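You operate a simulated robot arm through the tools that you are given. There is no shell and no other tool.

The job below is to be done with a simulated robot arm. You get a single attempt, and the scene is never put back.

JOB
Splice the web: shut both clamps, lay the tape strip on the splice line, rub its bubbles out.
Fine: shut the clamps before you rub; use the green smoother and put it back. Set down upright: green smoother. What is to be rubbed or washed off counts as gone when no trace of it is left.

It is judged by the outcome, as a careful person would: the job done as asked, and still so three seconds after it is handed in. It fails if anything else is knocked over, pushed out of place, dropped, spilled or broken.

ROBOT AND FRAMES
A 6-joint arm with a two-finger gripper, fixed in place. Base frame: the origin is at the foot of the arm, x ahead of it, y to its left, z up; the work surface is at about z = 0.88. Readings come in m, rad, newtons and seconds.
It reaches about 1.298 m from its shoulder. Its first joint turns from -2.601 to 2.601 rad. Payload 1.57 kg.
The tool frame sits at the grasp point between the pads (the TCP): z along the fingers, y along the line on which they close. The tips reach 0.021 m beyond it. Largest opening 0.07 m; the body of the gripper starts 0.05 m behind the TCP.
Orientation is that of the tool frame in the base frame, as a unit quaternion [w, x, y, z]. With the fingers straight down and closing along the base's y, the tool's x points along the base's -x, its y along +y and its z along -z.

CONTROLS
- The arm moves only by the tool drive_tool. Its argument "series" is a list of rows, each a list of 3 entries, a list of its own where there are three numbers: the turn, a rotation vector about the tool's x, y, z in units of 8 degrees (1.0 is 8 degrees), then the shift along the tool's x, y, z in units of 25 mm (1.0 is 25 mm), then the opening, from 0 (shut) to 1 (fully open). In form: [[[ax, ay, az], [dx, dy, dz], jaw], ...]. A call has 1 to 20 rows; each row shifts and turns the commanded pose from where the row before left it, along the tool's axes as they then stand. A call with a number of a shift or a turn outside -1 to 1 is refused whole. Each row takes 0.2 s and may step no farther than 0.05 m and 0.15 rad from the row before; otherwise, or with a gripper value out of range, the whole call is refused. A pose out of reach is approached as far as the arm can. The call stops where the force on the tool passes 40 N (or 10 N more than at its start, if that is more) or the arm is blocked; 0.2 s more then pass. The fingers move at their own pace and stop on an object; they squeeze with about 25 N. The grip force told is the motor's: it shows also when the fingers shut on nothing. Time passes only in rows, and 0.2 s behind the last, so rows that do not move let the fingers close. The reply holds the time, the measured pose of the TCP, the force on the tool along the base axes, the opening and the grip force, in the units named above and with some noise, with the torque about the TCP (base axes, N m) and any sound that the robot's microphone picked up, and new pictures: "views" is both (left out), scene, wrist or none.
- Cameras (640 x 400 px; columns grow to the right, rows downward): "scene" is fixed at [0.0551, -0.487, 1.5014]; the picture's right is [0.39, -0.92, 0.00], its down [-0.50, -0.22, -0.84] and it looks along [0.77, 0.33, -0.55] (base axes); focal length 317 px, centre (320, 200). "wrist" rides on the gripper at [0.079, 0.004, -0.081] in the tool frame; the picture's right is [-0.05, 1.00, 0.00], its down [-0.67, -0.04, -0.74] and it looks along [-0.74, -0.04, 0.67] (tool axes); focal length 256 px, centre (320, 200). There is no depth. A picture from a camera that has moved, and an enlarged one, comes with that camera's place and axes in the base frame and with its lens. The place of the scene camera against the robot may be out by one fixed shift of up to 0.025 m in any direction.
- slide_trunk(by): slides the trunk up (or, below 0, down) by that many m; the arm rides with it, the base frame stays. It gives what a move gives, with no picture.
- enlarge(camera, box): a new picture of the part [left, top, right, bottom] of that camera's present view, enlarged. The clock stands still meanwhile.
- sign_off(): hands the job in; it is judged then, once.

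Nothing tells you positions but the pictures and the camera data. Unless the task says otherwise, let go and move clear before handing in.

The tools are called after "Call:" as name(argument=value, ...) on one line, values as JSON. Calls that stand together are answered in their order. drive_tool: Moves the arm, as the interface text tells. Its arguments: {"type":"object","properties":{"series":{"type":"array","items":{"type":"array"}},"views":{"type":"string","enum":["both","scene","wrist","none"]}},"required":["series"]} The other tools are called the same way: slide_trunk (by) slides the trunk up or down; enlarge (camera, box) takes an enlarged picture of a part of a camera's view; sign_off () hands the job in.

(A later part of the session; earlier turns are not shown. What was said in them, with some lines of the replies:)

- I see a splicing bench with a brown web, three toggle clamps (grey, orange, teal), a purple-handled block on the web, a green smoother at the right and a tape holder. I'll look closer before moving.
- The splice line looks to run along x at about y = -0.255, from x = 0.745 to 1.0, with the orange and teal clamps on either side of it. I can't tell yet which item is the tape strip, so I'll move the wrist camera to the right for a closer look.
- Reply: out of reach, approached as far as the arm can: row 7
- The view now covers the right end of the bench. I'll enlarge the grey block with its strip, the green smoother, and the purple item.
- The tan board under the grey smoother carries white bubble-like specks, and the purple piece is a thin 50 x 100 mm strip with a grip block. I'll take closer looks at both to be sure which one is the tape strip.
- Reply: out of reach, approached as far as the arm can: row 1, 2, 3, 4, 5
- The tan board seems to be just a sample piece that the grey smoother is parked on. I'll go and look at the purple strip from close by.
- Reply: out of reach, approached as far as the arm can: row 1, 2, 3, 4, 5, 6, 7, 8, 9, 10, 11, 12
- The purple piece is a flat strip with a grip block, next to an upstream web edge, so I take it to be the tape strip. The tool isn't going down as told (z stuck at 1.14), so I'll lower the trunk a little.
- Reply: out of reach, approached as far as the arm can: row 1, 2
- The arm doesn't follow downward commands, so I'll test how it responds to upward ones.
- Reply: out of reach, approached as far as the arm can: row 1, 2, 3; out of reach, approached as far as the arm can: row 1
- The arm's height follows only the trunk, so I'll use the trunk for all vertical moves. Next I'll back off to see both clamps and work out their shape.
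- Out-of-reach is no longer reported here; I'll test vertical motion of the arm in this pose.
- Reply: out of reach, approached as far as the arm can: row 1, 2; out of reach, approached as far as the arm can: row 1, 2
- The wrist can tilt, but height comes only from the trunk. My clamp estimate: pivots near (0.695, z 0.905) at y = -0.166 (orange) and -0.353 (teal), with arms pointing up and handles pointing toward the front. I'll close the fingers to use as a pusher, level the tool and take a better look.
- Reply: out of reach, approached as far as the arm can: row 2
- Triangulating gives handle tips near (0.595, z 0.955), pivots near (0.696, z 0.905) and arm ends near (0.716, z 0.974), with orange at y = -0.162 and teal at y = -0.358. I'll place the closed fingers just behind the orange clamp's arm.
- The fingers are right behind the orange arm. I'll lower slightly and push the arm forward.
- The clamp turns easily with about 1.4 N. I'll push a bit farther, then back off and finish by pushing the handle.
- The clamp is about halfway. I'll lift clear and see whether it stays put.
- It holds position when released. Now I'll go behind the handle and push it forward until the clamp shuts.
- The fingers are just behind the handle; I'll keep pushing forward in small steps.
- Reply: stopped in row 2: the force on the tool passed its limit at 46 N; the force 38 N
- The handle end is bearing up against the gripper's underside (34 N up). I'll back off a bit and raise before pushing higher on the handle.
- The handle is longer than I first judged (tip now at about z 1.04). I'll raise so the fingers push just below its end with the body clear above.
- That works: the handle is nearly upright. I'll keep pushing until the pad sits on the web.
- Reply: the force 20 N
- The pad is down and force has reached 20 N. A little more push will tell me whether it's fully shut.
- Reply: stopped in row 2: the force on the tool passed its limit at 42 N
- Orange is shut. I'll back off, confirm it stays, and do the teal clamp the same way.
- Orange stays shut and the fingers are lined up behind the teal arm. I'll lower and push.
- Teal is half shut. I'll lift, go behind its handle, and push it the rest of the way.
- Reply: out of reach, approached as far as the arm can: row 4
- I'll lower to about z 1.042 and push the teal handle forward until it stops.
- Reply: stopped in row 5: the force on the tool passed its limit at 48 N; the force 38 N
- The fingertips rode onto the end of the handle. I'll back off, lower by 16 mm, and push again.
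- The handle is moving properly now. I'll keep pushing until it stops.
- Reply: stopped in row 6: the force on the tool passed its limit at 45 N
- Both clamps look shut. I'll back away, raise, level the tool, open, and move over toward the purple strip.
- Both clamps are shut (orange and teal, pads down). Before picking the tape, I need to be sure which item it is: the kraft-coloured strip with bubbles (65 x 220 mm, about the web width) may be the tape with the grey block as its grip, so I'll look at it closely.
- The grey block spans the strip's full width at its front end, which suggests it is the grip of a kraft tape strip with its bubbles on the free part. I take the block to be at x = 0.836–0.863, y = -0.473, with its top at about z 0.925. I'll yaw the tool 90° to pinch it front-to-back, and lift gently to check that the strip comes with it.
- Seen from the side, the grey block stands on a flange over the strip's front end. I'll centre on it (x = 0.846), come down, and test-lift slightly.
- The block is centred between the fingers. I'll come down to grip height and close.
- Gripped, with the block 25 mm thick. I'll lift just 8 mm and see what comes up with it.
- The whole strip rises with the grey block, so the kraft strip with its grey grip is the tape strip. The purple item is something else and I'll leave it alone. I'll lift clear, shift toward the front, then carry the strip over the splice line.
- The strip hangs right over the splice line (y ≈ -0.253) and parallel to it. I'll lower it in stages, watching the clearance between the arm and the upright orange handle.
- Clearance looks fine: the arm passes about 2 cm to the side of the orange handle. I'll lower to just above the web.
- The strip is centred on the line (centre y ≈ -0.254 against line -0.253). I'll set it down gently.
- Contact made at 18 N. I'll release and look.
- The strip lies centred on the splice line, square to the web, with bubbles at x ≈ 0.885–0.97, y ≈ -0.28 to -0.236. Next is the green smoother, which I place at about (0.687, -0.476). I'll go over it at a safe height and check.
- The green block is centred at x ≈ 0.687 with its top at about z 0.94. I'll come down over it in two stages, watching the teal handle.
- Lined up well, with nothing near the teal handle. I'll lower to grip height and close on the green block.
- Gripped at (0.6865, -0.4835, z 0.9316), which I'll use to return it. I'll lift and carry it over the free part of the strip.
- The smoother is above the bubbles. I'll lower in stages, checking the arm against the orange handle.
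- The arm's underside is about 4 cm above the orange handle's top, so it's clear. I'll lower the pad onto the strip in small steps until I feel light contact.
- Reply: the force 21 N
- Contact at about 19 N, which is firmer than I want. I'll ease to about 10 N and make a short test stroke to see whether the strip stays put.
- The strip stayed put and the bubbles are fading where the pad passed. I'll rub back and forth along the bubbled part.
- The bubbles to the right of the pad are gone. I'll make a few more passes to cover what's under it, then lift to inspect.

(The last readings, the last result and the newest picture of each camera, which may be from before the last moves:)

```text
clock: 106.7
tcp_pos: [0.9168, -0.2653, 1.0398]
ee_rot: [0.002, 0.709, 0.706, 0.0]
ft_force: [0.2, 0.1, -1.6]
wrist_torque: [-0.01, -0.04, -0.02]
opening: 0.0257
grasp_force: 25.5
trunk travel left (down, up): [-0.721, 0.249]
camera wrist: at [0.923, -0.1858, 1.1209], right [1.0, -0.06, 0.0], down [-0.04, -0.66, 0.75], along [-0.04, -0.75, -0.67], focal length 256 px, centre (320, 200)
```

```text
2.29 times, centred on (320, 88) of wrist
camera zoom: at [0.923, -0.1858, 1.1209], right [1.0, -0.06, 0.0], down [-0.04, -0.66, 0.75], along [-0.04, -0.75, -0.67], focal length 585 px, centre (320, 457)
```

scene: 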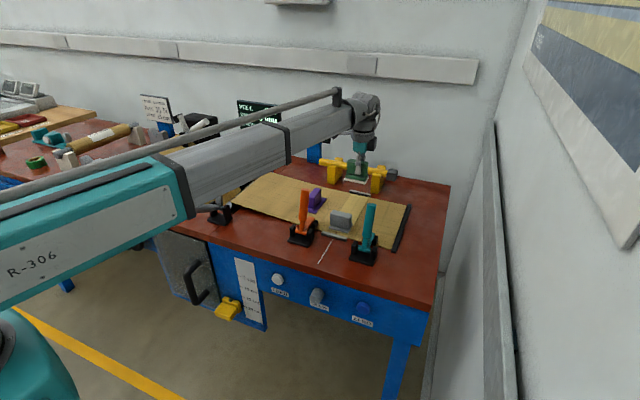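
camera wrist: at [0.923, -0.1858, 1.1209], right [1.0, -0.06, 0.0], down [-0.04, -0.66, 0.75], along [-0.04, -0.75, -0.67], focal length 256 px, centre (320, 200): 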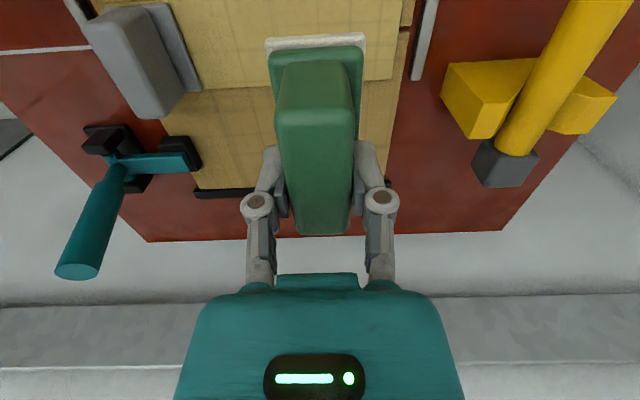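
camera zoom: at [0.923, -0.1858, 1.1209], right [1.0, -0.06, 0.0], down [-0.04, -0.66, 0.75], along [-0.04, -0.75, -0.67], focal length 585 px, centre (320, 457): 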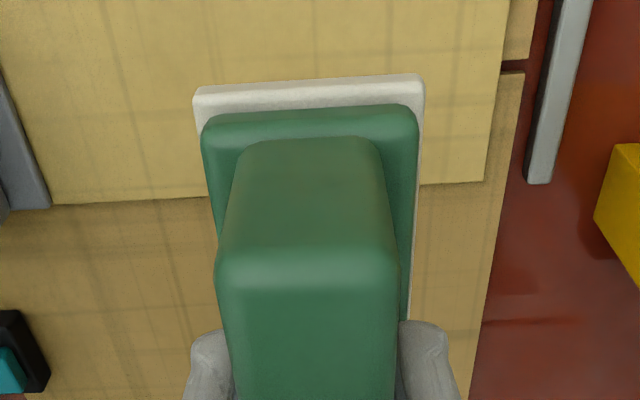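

No bubbles are visible in the scene view. I'll shift aside to inspect the rubbed area unobstructed with the wrist camera.

Call:
drive_tool(series=[[[0, 0, 0], [0, -0.8, 0], 0.3], [[0, 0, 0], [0, -0.8, 0], 0.3], [[0, 0, 0], [0, -0.8, 0], 0.3], [[0, 0, 0], [0, -0.8, 0], 0.3], [[0, 0, 0], [0, 0, 0], 0.3]], views="wrist")

Call:
enlarge(camera="wrist", box=[330, 0, 530, 125])

Call:
enlarge(camera="scene", box=[340, 180, 380, 220])

```text
clock: 107.9
tcp_pos: [0.8353, -0.2631, 1.0405]
ee_rot: [0.002, 0.708, 0.706, 0.001]
ft_force: [0.3, -0.8, -1.1]
wrist_torque: [0.0, 0.01, -0.01]
opening: 0.0257
grasp_force: 24.5
trunk travel left (down, up): [-0.721, 0.249]
camera wrist: at [0.841, -0.1843, 1.121], right [1.0, -0.06, 0.0], down [-0.04, -0.66, 0.75], along [-0.04, -0.75, -0.67], focal length 256 px, centre (320, 200)
```

wrist: 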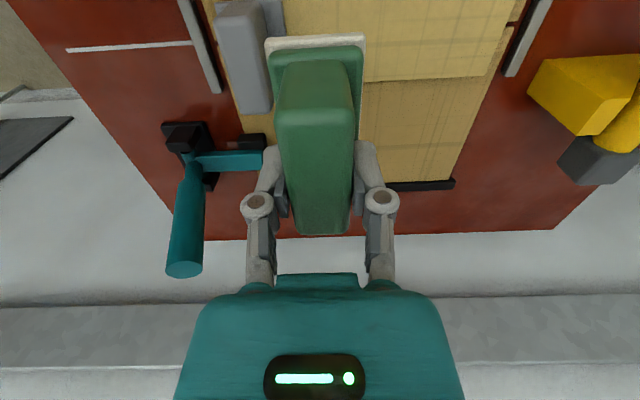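

```text
3.20 times, centred on (430, 62) of wrist
camera zoom: at [0.841, -0.1843, 1.121], right [1.0, -0.06, 0.0], down [-0.04, -0.66, 0.75], along [-0.04, -0.75, -0.67], focal length 819 px, centre (-32, 640)
```

zoom: 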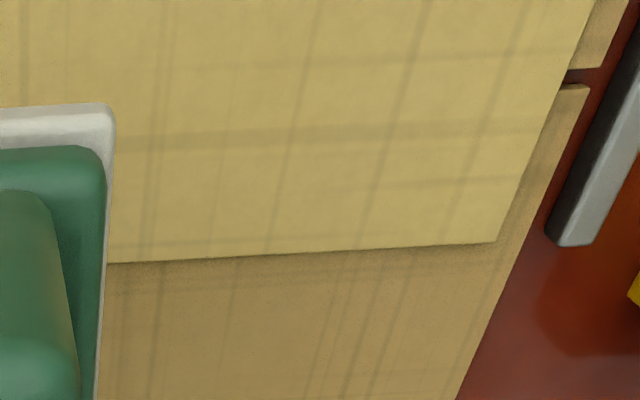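

```text
10.00 times, centred on (360, 200) of scene
camera zoom: at [0.0551, -0.487, 1.5014], right [0.39, -0.92, 0.0], down [-0.5, -0.22, -0.84], along [0.77, 0.33, -0.55], focal length 3167 px, centre (-80, 200)
```

zoom: 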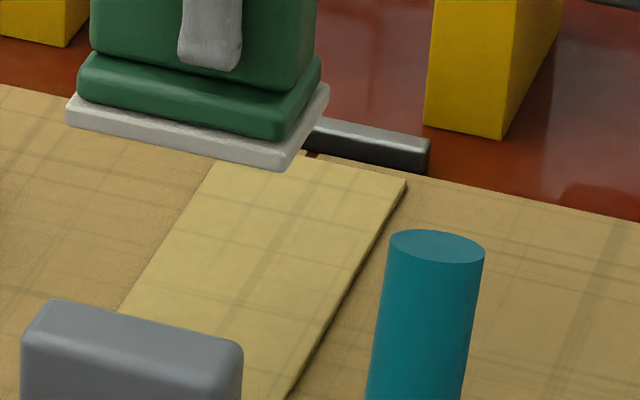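

The strip is clean with no trace left. Now I'll return the smoother to its spot: raise, go around the teal handle, then check alignment before lowering.

Call:
slide_trunk(by=0.061)

Call:
drive_tool(series=[[[0, 0, 0], [-0.8, 0, 0], 0.3], [[0, 0, 0], [-0.8, 0, 0], 0.3], [[0, 0, 0], [-0.8, 0, 0], 0.3], [[0, 0, 0], [-0.8, 0, 0], 0.3], [[0, 0, 0], [-0.8, 0, 0], 0.3], [[0, 0, 0], [-0.8, 0, 0], 0.3], [[0, 0, 0], [-0.8, 0, 0], 0.3], [[0, 0, 0], [-0.8, 0, 0], 0.3], [[0, 0, 0], [-0.8, 0, 0], 0.3], [[0, 0, 0], [-0.8, 0, 0], 0.3], [[0, 0, 0], [-0.8, 0, 0], 0.3], [[0, 0, 0], [0, -0.8, 0], 0.3], [[0, 0, 0], [0, -0.8, 0], 0.3], [[0, 0, 0], [0, -0.8, 0], 0.3], [[0, 0, 0], [0, -0.8, 0], 0.3], [[0, 0, 0], [0, -0.8, 0], 0.3], [[0, 0, 0], [0, -0.8, 0], 0.3], [[0, 0, 0], [0, -0.8, 0], 0.3], [[0, 0, 0], [0, -0.35, 0], 0.3], [[0, 0, 0], [0, 0, 0], 0.3]], views="both")

```text
clock: 108.9
tcp_pos: [0.8347, -0.2642, 1.1013]
ee_rot: [0.001, 0.708, 0.706, 0.0]
ft_force: [0.6, -0.1, -2.1]
wrist_torque: [0.06, -0.02, 0.02]
opening: 0.0256
grasp_force: 25.2
trunk travel left (down, up): [-0.782, 0.188]
```

```text
clock: 113.1
tcp_pos: [0.6839, -0.4829, 1.1016]
ee_rot: [0.001, 0.708, 0.706, 0.0]
ft_force: [0.5, 0.2, -1.5]
wrist_torque: [-0.02, 0.04, -0.01]
opening: 0.0255
grasp_force: 25.1
trunk travel left (down, up): [-0.782, 0.188]
camera wrist: at [0.6901, -0.4034, 1.182], right [1.0, -0.06, 0.0], down [-0.04, -0.66, 0.75], along [-0.04, -0.75, -0.67], focal length 256 px, centre (320, 200)
```

scene: 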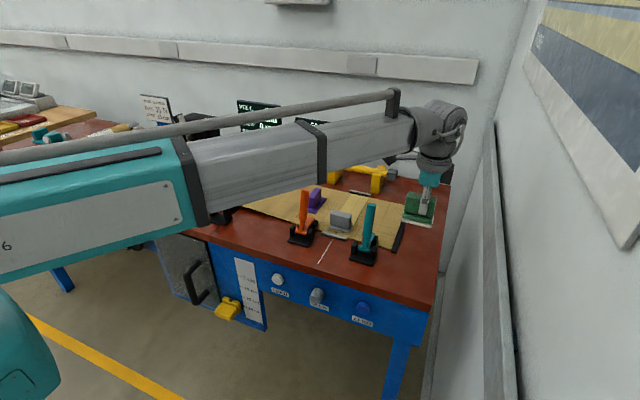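
wrist: 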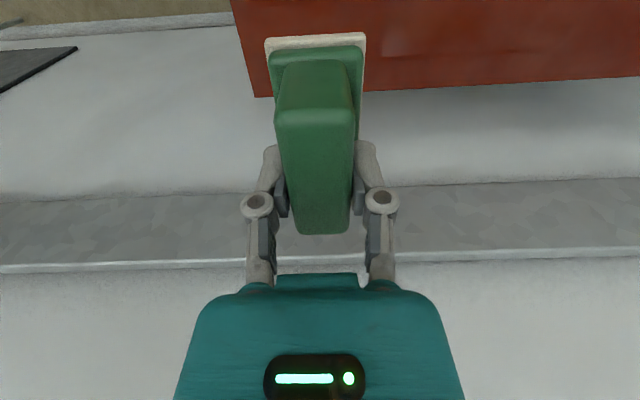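

Above its home spot, about 2.5 mm short in x. I'll correct that, lower to just above the table, then ease down to contact.

Call:
drive_tool(series=[[[0, 0, 0], [-0.02, 0.11, 0], 0.3], [[0, 0, 0], [0, 0, 0], 0.3]], views="none")

Call:
slide_trunk(by=-0.164)

Call:
slide_trunk(by=-0.004)

Call:
slide_trunk(by=-0.001)

```text
clock: 113.7
tcp_pos: [0.6864, -0.4826, 1.1006]
ee_rot: [0.001, 0.708, 0.706, 0.0]
ft_force: [-0.2, -0.5, -1.0]
wrist_torque: [-0.02, -0.03, -0.03]
opening: 0.0253
grasp_force: 24.9
trunk travel left (down, up): [-0.782, 0.188]
```

```text
clock: 115.6
tcp_pos: [0.6881, -0.4826, 0.9369]
ee_rot: [0.002, 0.708, 0.706, 0.0]
ft_force: [0.0, 0.4, -2.2]
wrist_torque: [-0.02, 0.05, -0.02]
opening: 0.0258
grasp_force: 25.2
trunk travel left (down, up): [-0.618, 0.352]
```

```text
clock: 116.1
tcp_pos: [0.6887, -0.4822, 0.9331]
ee_rot: [0.002, 0.709, 0.706, 0.0]
ft_force: [0.3, -0.7, -1.4]
wrist_torque: [-0.01, -0.01, 0.03]
opening: 0.0257
grasp_force: 25.2
trunk travel left (down, up): [-0.614, 0.356]
```

```text
clock: 116.6
tcp_pos: [0.6868, -0.4828, 0.9316]
ee_rot: [0.002, 0.709, 0.705, 0.001]
ft_force: [0.4, -0.4, -0.8]
wrist_torque: [0.01, 0.02, 0.01]
opening: 0.0254
grasp_force: 25.1
trunk travel left (down, up): [-0.613, 0.357]
```

I'm at the original grip height; one small step more for contact, then release.

Call:
slide_trunk(by=-0.001)

Call:
drive_tool(series=[[[0, 0, 0], [0, 0, 0], 0.5], [[0, 0, 0], [0, 0, 0], 0.8], [[0, 0, 0], [0, 0, 0], 0.8], [[0, 0, 0], [0, 0, 0], 0.8]], views="none")

Call:
slide_trunk(by=0.2)

Call:
drive_tool(series=[[[0, 0, 0], [0, 1, 0], 0.8], [[0, 0, 0], [0, 1, 0], 0.8], [[0, 0, 0], [0, 1, 0], 0.8], [[0, 0, 0], [0, 1, 0], 0.8], [[0, 0, 0], [0, 0, 0], 0.8]], views="both")

Call:
enlarge(camera="scene", box=[290, 150, 450, 290])

```text
clock: 117.1
tcp_pos: [0.687, -0.4828, 0.9311]
ee_rot: [0.002, 0.708, 0.706, 0.0]
ft_force: [2.6, -2.0, 8.6]
wrist_torque: [0.05, -0.02, -0.01]
opening: 0.0253
grasp_force: 25.0
trunk travel left (down, up): [-0.612, 0.358]
```

```text
clock: 118.1
tcp_pos: [0.6871, -0.483, 0.9309]
ee_rot: [0.002, 0.709, 0.705, 0.0]
ft_force: [0.7, -0.7, -1.1]
wrist_torque: [0.04, 0.02, 0.03]
opening: 0.0561
grasp_force: 0.1
trunk travel left (down, up): [-0.612, 0.358]
```

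```text
clock: 120.3
tcp_pos: [0.6876, -0.4814, 1.1312]
ee_rot: [0.001, 0.709, 0.705, 0.0]
ft_force: [-0.2, 0.6, 1.0]
wrist_torque: [0.02, -0.01, -0.02]
opening: 0.056
grasp_force: 0.0
trunk travel left (down, up): [-0.812, 0.158]
```

```text
clock: 121.5
tcp_pos: [0.7875, -0.4828, 1.1313]
ee_rot: [0.001, 0.709, 0.705, -0.001]
ft_force: [-0.5, 0.0, 0.7]
wrist_torque: [-0.01, -0.01, 0.01]
opening: 0.056
grasp_force: 0.0
trunk travel left (down, up): [-0.812, 0.158]
camera wrist: at [0.7927, -0.4046, 1.2122], right [1.0, -0.06, 0.0], down [-0.04, -0.66, 0.75], along [-0.04, -0.75, -0.67], focal length 256 px, centre (320, 200)
```

scene: 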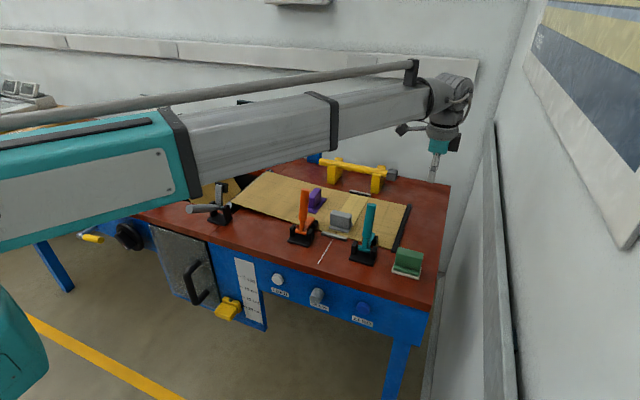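
wrist: 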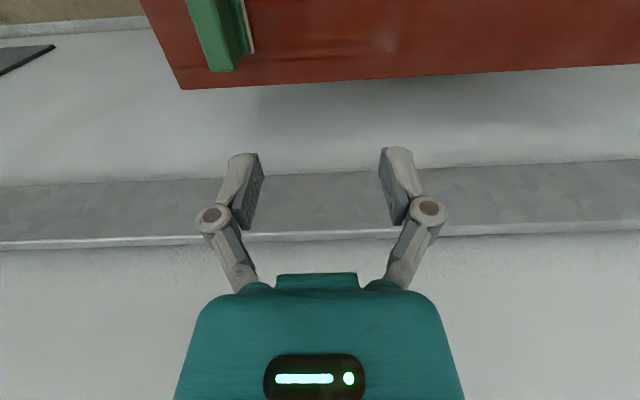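

```text
2.86 times, centred on (370, 220) of scene
camera zoom: at [0.0551, -0.487, 1.5014], right [0.39, -0.92, 0.0], down [-0.5, -0.22, -0.84], along [0.77, 0.33, -0.55], focal length 905 px, centre (177, 143)
```

zoom: 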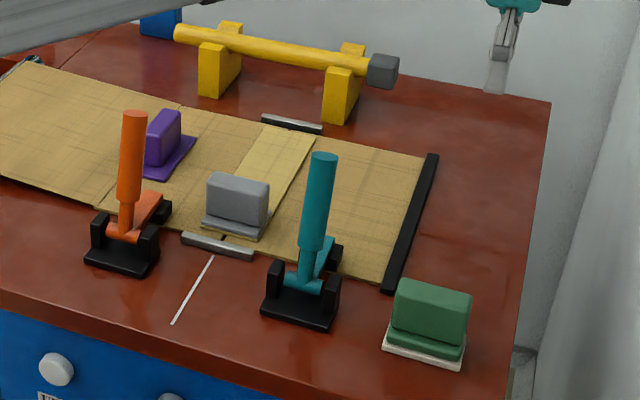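

The smoother is back upright in its place. I'll take one last close look at both clamps and the strip before handing in.

Call:
enlarge(camera="scene", box=[340, 195, 390, 270])

Call:
enlarge(camera="scene", box=[285, 180, 360, 250])

Call:
enlarge(camera="scene", box=[160, 150, 300, 240])

```text
5.33 times, centred on (365, 232) of scene
camera zoom: at [0.0551, -0.487, 1.5014], right [0.39, -0.92, 0.0], down [-0.5, -0.22, -0.84], along [0.77, 0.33, -0.55], focal length 1689 px, centre (80, 27)
```

zoom: 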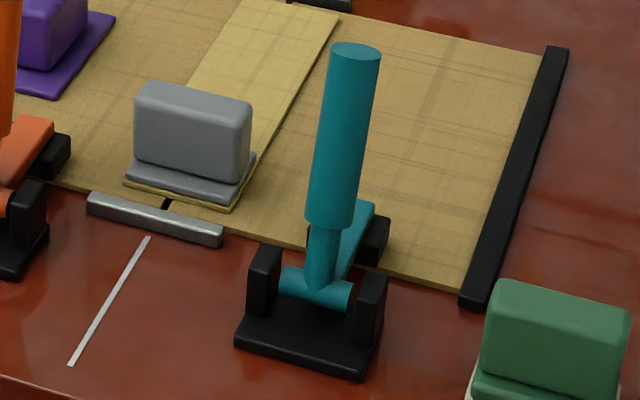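

```text
5.71 times, centred on (322, 215) of scene
camera zoom: at [0.0551, -0.487, 1.5014], right [0.39, -0.92, 0.0], down [-0.5, -0.22, -0.84], along [0.77, 0.33, -0.55], focal length 1810 px, centre (306, 114)
```

zoom: 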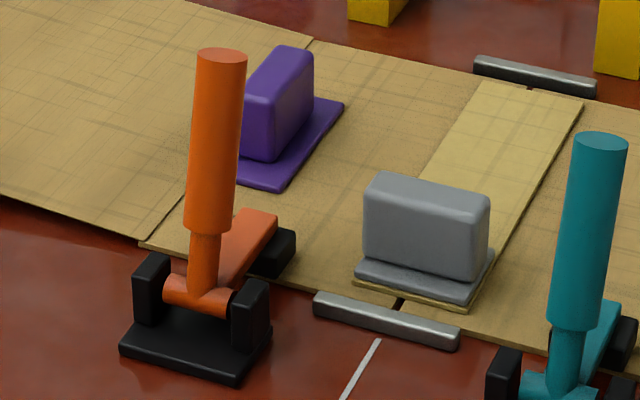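

```text
4.44 times, centred on (230, 195) of scene
camera zoom: at [0.0551, -0.487, 1.5014], right [0.39, -0.92, 0.0], down [-0.5, -0.22, -0.84], along [0.77, 0.33, -0.55], focal length 1408 px, centre (720, 222)
```

zoom: 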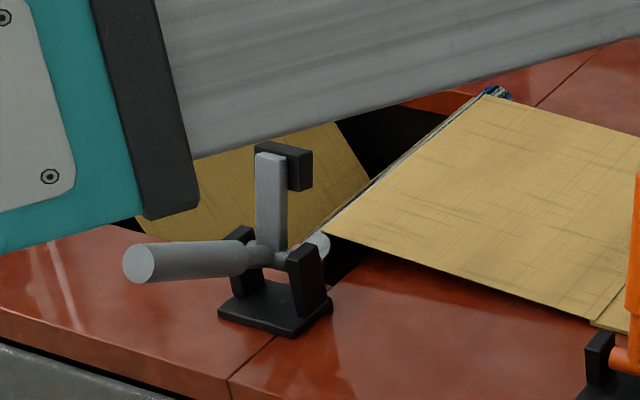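

Both splice clamps (orange and teal) are shut, the tape strip lies on the splice line with no bubbles, and the green smoother stands upright where it was. The grey clamp by the pit isn't part of the splice, so I left it open. The gripper is empty and clear, so I'm handing in.

Call:
sign_off()

```text
The job is handed in.
```

The web is spliced, and I've handed the job in. No result came back with the hand-in.

- **Clamps:** I shut the orange and teal clamps on either side of the splice line before rubbing. Both stayed shut when I backed off. I took these two as "both clamps" and left the grey one by the pit open.
- **Tape strip:** I took the kraft-coloured strip with the grey grip block to be the tape. It lies centred along the splice line and did not shift while I rubbed it.
- **Bubbles:** I rubbed the strip with the green smoother until close views showed no bubbles left.
- **Smoother:** The green smoother is upright back where I picked it up.

I did not touch the purple block on the web or the yellow bar. The gripper is empty and clear of the bench.
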